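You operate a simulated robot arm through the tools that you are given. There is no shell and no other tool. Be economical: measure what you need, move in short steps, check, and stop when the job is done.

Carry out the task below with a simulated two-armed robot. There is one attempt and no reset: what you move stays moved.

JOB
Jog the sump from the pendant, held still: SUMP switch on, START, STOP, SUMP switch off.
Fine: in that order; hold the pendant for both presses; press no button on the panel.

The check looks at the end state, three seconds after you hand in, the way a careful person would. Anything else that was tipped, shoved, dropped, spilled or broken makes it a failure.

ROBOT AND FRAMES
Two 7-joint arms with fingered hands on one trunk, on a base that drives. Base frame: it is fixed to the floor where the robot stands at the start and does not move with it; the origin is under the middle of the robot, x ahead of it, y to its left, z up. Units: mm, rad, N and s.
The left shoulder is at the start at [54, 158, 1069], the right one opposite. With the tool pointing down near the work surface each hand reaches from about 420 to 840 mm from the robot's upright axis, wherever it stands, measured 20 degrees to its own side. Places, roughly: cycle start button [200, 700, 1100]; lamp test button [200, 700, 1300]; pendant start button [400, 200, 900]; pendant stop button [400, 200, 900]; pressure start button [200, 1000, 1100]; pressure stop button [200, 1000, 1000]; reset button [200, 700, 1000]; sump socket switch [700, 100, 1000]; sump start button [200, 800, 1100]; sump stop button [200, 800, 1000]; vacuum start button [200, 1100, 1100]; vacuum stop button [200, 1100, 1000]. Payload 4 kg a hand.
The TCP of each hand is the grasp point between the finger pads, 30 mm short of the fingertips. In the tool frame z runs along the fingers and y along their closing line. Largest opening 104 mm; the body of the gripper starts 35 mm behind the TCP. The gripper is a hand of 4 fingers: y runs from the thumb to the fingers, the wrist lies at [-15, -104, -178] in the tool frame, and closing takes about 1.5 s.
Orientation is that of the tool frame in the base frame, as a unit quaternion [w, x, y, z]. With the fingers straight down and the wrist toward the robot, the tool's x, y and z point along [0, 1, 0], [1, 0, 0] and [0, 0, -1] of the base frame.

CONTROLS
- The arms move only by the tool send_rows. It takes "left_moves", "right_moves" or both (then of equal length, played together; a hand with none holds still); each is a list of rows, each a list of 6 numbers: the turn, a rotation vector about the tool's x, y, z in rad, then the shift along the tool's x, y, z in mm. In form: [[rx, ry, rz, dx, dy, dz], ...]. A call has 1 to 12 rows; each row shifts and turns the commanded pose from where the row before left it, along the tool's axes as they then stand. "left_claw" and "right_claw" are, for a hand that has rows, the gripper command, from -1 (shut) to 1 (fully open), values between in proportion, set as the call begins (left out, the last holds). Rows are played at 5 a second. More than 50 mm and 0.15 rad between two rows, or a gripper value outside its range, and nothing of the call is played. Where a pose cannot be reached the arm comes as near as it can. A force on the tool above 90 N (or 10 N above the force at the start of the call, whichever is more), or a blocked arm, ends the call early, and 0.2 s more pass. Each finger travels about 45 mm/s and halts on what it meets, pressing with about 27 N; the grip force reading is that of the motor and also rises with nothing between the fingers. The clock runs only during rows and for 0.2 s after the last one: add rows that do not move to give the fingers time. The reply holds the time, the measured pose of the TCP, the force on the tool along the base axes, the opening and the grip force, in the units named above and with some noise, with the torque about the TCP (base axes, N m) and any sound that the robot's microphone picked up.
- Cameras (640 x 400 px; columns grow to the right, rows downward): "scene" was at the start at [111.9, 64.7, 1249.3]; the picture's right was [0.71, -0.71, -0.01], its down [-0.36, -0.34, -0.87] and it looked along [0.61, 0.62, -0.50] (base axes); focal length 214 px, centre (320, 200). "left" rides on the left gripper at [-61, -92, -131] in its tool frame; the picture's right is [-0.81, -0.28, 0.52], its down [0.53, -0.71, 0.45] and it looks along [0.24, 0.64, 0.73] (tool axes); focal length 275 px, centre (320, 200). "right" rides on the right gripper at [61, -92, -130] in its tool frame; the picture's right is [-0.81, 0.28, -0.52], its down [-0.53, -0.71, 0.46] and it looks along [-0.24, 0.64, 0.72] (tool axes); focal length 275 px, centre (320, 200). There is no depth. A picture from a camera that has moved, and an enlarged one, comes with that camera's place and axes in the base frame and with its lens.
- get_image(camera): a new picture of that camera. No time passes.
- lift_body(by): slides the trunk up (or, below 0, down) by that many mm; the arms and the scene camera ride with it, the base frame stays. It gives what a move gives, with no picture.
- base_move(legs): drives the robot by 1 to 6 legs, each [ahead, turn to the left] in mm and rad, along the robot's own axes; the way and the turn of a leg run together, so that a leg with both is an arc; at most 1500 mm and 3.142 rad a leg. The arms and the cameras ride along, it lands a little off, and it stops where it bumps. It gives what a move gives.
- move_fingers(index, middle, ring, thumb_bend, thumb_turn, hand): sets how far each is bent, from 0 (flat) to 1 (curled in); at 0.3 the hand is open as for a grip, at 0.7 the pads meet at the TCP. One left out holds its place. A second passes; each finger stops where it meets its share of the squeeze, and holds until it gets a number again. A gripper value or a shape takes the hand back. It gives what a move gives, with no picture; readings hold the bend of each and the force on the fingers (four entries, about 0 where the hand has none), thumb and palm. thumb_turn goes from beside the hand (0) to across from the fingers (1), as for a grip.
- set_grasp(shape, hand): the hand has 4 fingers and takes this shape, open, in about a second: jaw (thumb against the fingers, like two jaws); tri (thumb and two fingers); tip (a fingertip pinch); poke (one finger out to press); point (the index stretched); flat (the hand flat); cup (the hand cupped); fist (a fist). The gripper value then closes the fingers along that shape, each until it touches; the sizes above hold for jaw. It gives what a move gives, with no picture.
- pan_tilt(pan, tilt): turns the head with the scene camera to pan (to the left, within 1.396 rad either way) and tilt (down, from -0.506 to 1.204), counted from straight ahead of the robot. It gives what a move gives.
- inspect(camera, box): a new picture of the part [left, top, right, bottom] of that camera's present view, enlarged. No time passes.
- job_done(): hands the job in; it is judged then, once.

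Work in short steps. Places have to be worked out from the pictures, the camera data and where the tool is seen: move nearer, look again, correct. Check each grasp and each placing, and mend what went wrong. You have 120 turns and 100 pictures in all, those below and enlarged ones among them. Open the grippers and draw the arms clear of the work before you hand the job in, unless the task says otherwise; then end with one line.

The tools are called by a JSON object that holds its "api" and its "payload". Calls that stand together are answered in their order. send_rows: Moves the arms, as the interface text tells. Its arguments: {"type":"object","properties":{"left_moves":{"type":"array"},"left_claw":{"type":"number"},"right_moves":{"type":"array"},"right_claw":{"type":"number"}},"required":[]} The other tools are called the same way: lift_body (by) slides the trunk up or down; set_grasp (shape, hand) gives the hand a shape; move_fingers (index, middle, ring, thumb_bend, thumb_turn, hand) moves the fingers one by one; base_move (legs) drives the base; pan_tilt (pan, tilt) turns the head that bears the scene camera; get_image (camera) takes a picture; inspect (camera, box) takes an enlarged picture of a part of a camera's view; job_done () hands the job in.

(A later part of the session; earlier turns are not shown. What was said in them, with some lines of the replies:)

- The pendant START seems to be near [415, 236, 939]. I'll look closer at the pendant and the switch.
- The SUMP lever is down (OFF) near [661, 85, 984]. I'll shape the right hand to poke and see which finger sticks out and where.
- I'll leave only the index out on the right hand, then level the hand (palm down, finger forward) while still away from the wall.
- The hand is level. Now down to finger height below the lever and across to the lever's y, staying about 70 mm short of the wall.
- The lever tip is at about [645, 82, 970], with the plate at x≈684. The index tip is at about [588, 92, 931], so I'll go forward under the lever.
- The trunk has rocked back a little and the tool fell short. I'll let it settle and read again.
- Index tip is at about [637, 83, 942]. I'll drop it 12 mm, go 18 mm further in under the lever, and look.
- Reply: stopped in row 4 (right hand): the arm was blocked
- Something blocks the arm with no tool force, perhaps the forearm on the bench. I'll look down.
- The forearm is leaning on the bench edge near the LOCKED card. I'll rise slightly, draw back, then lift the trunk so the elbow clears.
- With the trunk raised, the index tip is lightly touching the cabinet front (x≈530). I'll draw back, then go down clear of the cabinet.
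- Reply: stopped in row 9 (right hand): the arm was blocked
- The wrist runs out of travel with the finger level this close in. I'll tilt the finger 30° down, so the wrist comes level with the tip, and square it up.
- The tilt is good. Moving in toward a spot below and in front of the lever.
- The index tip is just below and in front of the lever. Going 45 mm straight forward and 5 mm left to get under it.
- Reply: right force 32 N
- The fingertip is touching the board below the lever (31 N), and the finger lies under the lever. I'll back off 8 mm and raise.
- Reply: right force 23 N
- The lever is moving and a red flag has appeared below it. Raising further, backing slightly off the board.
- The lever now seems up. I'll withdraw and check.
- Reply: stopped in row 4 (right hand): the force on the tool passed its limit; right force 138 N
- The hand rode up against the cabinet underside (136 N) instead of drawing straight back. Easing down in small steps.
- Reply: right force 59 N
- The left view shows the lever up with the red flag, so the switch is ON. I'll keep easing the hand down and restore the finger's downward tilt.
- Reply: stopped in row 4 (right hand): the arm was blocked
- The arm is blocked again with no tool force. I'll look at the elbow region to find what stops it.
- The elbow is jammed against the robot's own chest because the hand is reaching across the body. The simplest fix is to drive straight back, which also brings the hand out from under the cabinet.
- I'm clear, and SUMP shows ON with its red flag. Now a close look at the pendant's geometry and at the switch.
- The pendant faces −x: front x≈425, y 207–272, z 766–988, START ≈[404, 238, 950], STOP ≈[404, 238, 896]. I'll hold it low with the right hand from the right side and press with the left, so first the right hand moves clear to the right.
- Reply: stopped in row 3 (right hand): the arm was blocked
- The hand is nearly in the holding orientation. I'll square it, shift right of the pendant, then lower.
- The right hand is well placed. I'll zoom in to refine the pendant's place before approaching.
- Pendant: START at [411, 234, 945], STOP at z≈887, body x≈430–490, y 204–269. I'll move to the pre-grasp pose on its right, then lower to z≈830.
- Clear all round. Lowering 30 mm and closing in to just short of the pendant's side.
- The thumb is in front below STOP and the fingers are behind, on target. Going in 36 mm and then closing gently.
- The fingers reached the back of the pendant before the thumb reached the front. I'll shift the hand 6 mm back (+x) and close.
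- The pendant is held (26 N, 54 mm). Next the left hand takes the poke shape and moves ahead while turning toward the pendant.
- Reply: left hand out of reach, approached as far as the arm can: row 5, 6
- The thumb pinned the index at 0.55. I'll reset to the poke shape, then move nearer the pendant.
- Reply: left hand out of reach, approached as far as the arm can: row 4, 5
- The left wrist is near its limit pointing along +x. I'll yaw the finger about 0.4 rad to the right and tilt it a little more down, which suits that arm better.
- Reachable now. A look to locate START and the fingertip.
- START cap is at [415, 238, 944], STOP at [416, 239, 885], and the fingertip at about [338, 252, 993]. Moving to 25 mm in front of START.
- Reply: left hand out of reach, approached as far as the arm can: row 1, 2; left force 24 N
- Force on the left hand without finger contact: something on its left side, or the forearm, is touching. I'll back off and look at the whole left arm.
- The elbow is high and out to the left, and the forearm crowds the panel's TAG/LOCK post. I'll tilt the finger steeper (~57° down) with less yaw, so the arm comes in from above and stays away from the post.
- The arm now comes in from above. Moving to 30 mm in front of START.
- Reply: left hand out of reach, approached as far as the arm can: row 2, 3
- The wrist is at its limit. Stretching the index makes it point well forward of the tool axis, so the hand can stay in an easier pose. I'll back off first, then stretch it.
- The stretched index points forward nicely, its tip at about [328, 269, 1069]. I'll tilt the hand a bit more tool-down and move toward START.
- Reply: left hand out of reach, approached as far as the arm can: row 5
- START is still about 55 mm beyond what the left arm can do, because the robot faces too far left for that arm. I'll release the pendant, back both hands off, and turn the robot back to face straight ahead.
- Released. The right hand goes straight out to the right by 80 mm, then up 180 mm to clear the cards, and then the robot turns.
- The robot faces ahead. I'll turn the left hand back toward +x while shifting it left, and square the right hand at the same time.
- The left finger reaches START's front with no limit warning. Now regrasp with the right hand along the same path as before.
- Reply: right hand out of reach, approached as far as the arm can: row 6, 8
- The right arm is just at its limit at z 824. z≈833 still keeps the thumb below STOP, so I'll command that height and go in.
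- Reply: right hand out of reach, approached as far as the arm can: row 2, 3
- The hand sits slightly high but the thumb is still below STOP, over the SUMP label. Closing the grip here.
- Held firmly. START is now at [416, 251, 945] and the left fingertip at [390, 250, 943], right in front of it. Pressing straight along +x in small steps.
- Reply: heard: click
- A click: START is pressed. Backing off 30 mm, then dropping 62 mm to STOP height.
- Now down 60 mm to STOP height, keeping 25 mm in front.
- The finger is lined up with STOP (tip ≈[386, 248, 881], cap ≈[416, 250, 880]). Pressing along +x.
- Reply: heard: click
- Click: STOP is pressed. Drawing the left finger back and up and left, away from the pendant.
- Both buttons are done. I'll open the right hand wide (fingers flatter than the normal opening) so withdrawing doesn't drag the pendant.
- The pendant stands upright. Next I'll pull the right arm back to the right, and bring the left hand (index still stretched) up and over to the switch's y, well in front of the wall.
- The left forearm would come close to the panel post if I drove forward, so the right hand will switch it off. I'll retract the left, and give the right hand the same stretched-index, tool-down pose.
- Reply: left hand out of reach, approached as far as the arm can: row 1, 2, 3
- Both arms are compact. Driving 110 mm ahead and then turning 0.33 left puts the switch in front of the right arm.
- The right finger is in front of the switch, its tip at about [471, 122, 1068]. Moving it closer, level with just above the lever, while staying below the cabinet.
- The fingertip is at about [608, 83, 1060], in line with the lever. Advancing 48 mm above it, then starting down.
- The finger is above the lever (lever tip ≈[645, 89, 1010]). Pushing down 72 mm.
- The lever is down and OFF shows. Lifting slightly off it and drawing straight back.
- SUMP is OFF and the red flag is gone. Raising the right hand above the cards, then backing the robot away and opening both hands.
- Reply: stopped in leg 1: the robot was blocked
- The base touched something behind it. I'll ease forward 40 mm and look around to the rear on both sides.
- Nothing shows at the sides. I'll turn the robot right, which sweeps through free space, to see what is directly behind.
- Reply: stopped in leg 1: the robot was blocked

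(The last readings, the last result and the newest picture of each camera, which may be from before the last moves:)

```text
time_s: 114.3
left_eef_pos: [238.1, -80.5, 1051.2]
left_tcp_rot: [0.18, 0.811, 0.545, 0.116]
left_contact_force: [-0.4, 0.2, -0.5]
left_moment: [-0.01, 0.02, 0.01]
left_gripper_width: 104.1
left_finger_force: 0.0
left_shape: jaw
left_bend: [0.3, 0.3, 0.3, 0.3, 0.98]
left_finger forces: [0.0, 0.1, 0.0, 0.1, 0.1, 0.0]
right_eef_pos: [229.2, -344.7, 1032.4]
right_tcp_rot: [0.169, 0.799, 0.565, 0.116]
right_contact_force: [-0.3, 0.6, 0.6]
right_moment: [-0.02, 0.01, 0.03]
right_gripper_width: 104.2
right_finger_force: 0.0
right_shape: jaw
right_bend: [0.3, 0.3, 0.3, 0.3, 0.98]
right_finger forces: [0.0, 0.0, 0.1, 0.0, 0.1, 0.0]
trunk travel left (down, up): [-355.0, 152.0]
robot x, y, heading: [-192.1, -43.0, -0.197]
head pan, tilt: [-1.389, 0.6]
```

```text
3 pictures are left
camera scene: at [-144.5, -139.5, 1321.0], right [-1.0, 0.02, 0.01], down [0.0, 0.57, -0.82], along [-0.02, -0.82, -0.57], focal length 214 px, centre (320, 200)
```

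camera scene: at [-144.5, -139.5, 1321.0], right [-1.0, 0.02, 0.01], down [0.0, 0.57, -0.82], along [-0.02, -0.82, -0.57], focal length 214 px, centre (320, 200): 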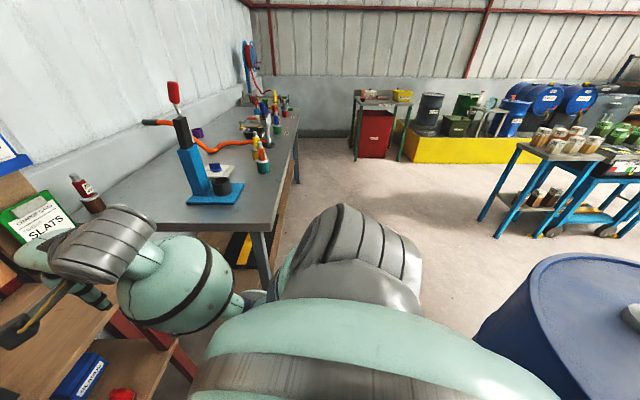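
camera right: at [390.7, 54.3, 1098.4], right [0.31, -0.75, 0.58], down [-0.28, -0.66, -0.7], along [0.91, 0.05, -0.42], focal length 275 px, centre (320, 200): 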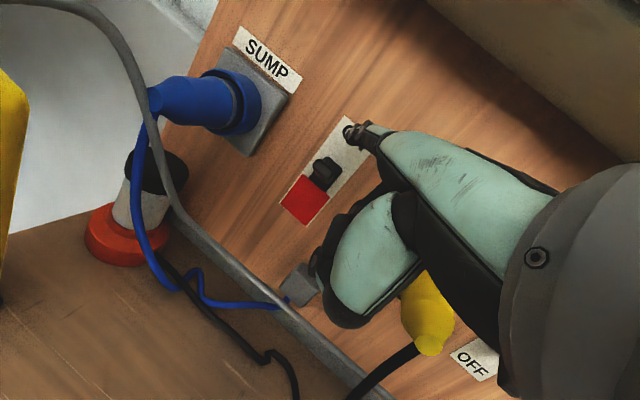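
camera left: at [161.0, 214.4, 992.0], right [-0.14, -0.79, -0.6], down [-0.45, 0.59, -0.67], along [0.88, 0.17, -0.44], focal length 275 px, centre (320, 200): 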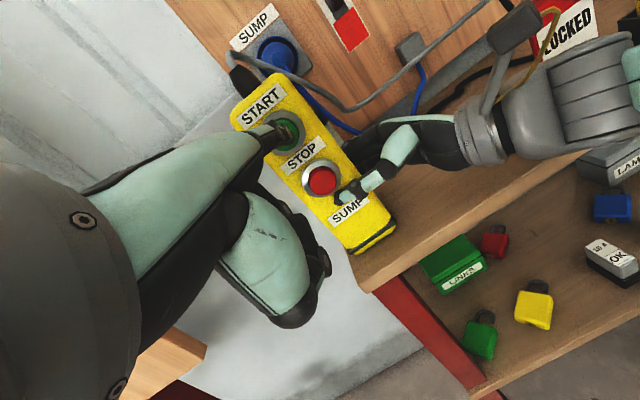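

There is a large blue drum behind the robot. It is upright, and the base's rear was touching it. I'll ease forward 60 mm off it and check the work one last time.

{"api": "base_move", "payload": {"legs": [[60, 0]]}}

{"api": "pan_tilt", "payload": {"pan": 0.5, "tilt": 0.55}}

{"api": "get_image", "payload": {"camera": "scene"}}

```text
time_s: 115.3
left_eef_pos: [285.3, -91.8, 1053.1]
left_tcp_rot: [0.181, 0.815, 0.538, 0.116]
left_contact_force: [-1.0, 0.2, -0.6]
left_moment: [-0.01, -0.05, 0.03]
left_gripper_width: 103.9
left_finger_force: 0.2
left_shape: jaw
left_bend: [0.3, 0.3, 0.3, 0.3, 0.98]
left_finger forces: [0.0, 0.0, 0.1, 0.0, 0.0, 0.0]
right_eef_pos: [278.9, -354.4, 1040.8]
right_tcp_rot: [0.177, 0.797, 0.564, 0.123]
right_contact_force: [-0.8, 1.5, 0.7]
right_moment: [0.02, 0.01, 0.02]
right_gripper_width: 103.9
right_finger_force: 0.0
right_shape: jaw
right_bend: [0.3, 0.3, 0.3, 0.3, 0.98]
right_finger forces: [0.0, 0.0, 0.0, 0.1, 0.1, 0.0]
trunk travel left (down, up): [-355.0, 152.0]
robot x, y, heading: [-131.8, -57.1, -0.201]
head pan, tilt: [-1.389, 0.6]
```

```text
time_s: 117.1
left_eef_pos: [298.9, -92.3, 1056.9]
left_tcp_rot: [0.186, 0.804, 0.552, 0.119]
left_contact_force: [0.1, -0.7, 0.3]
left_moment: [-0.01, 0.0, 0.03]
left_gripper_width: 103.9
left_finger_force: 0.1
left_shape: jaw
left_bend: [0.3, 0.3, 0.3, 0.3, 0.97]
left_finger forces: [0.0, 0.1, 0.1, 0.0, 0.1, 0.1]
right_eef_pos: [286.4, -357.8, 1029.9]
right_tcp_rot: [0.164, 0.802, 0.564, 0.107]
right_contact_force: [0.2, -0.7, 0.0]
right_moment: [-0.02, 0.03, 0.0]
right_gripper_width: 103.7
right_finger_force: 0.0
right_shape: jaw
right_bend: [0.3, 0.3, 0.3, 0.3, 0.98]
right_finger forces: [0.0, 0.0, 0.1, 0.0, 0.1, 0.0]
trunk travel left (down, up): [-355.0, 152.0]
robot x, y, heading: [-130.9, -53.7, -0.201]
head pan, tilt: [0.499, 0.55]
```

```text
2 pictures are left
camera scene: at [2.8, -36.8, 1324.6], right [0.29, -0.96, -0.01], down [-0.51, -0.15, -0.85], along [0.81, 0.25, -0.53], focal length 214 px, centre (320, 200)
```

scene: 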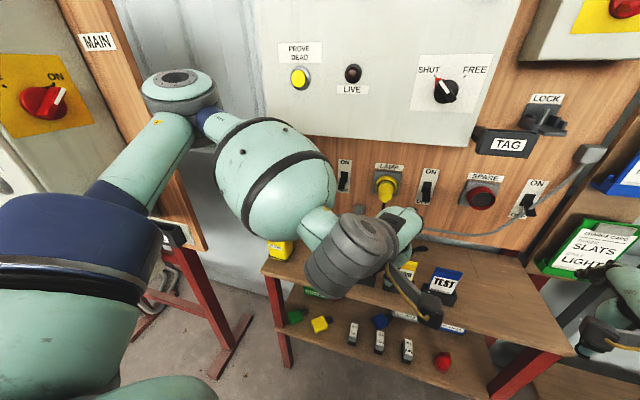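

SUMP is off, the pendant stands upright and released, both hands are open and clear of the bench, and the cards and plugs are in place. Handing in.

{"api": "job_done", "payload": {}}

```text
The job is handed in.
```

I handed the job in with all four steps done in order: SUMP switch on, START, STOP, SUMP switch off. The right hand held the pendant for both presses, each press gave a click, and I pressed no button on the panel. The pendant ended about 13 mm to the left of where it stood, and while backing away at the end the base bumped a large blue drum behind it; the drum still looked upright.
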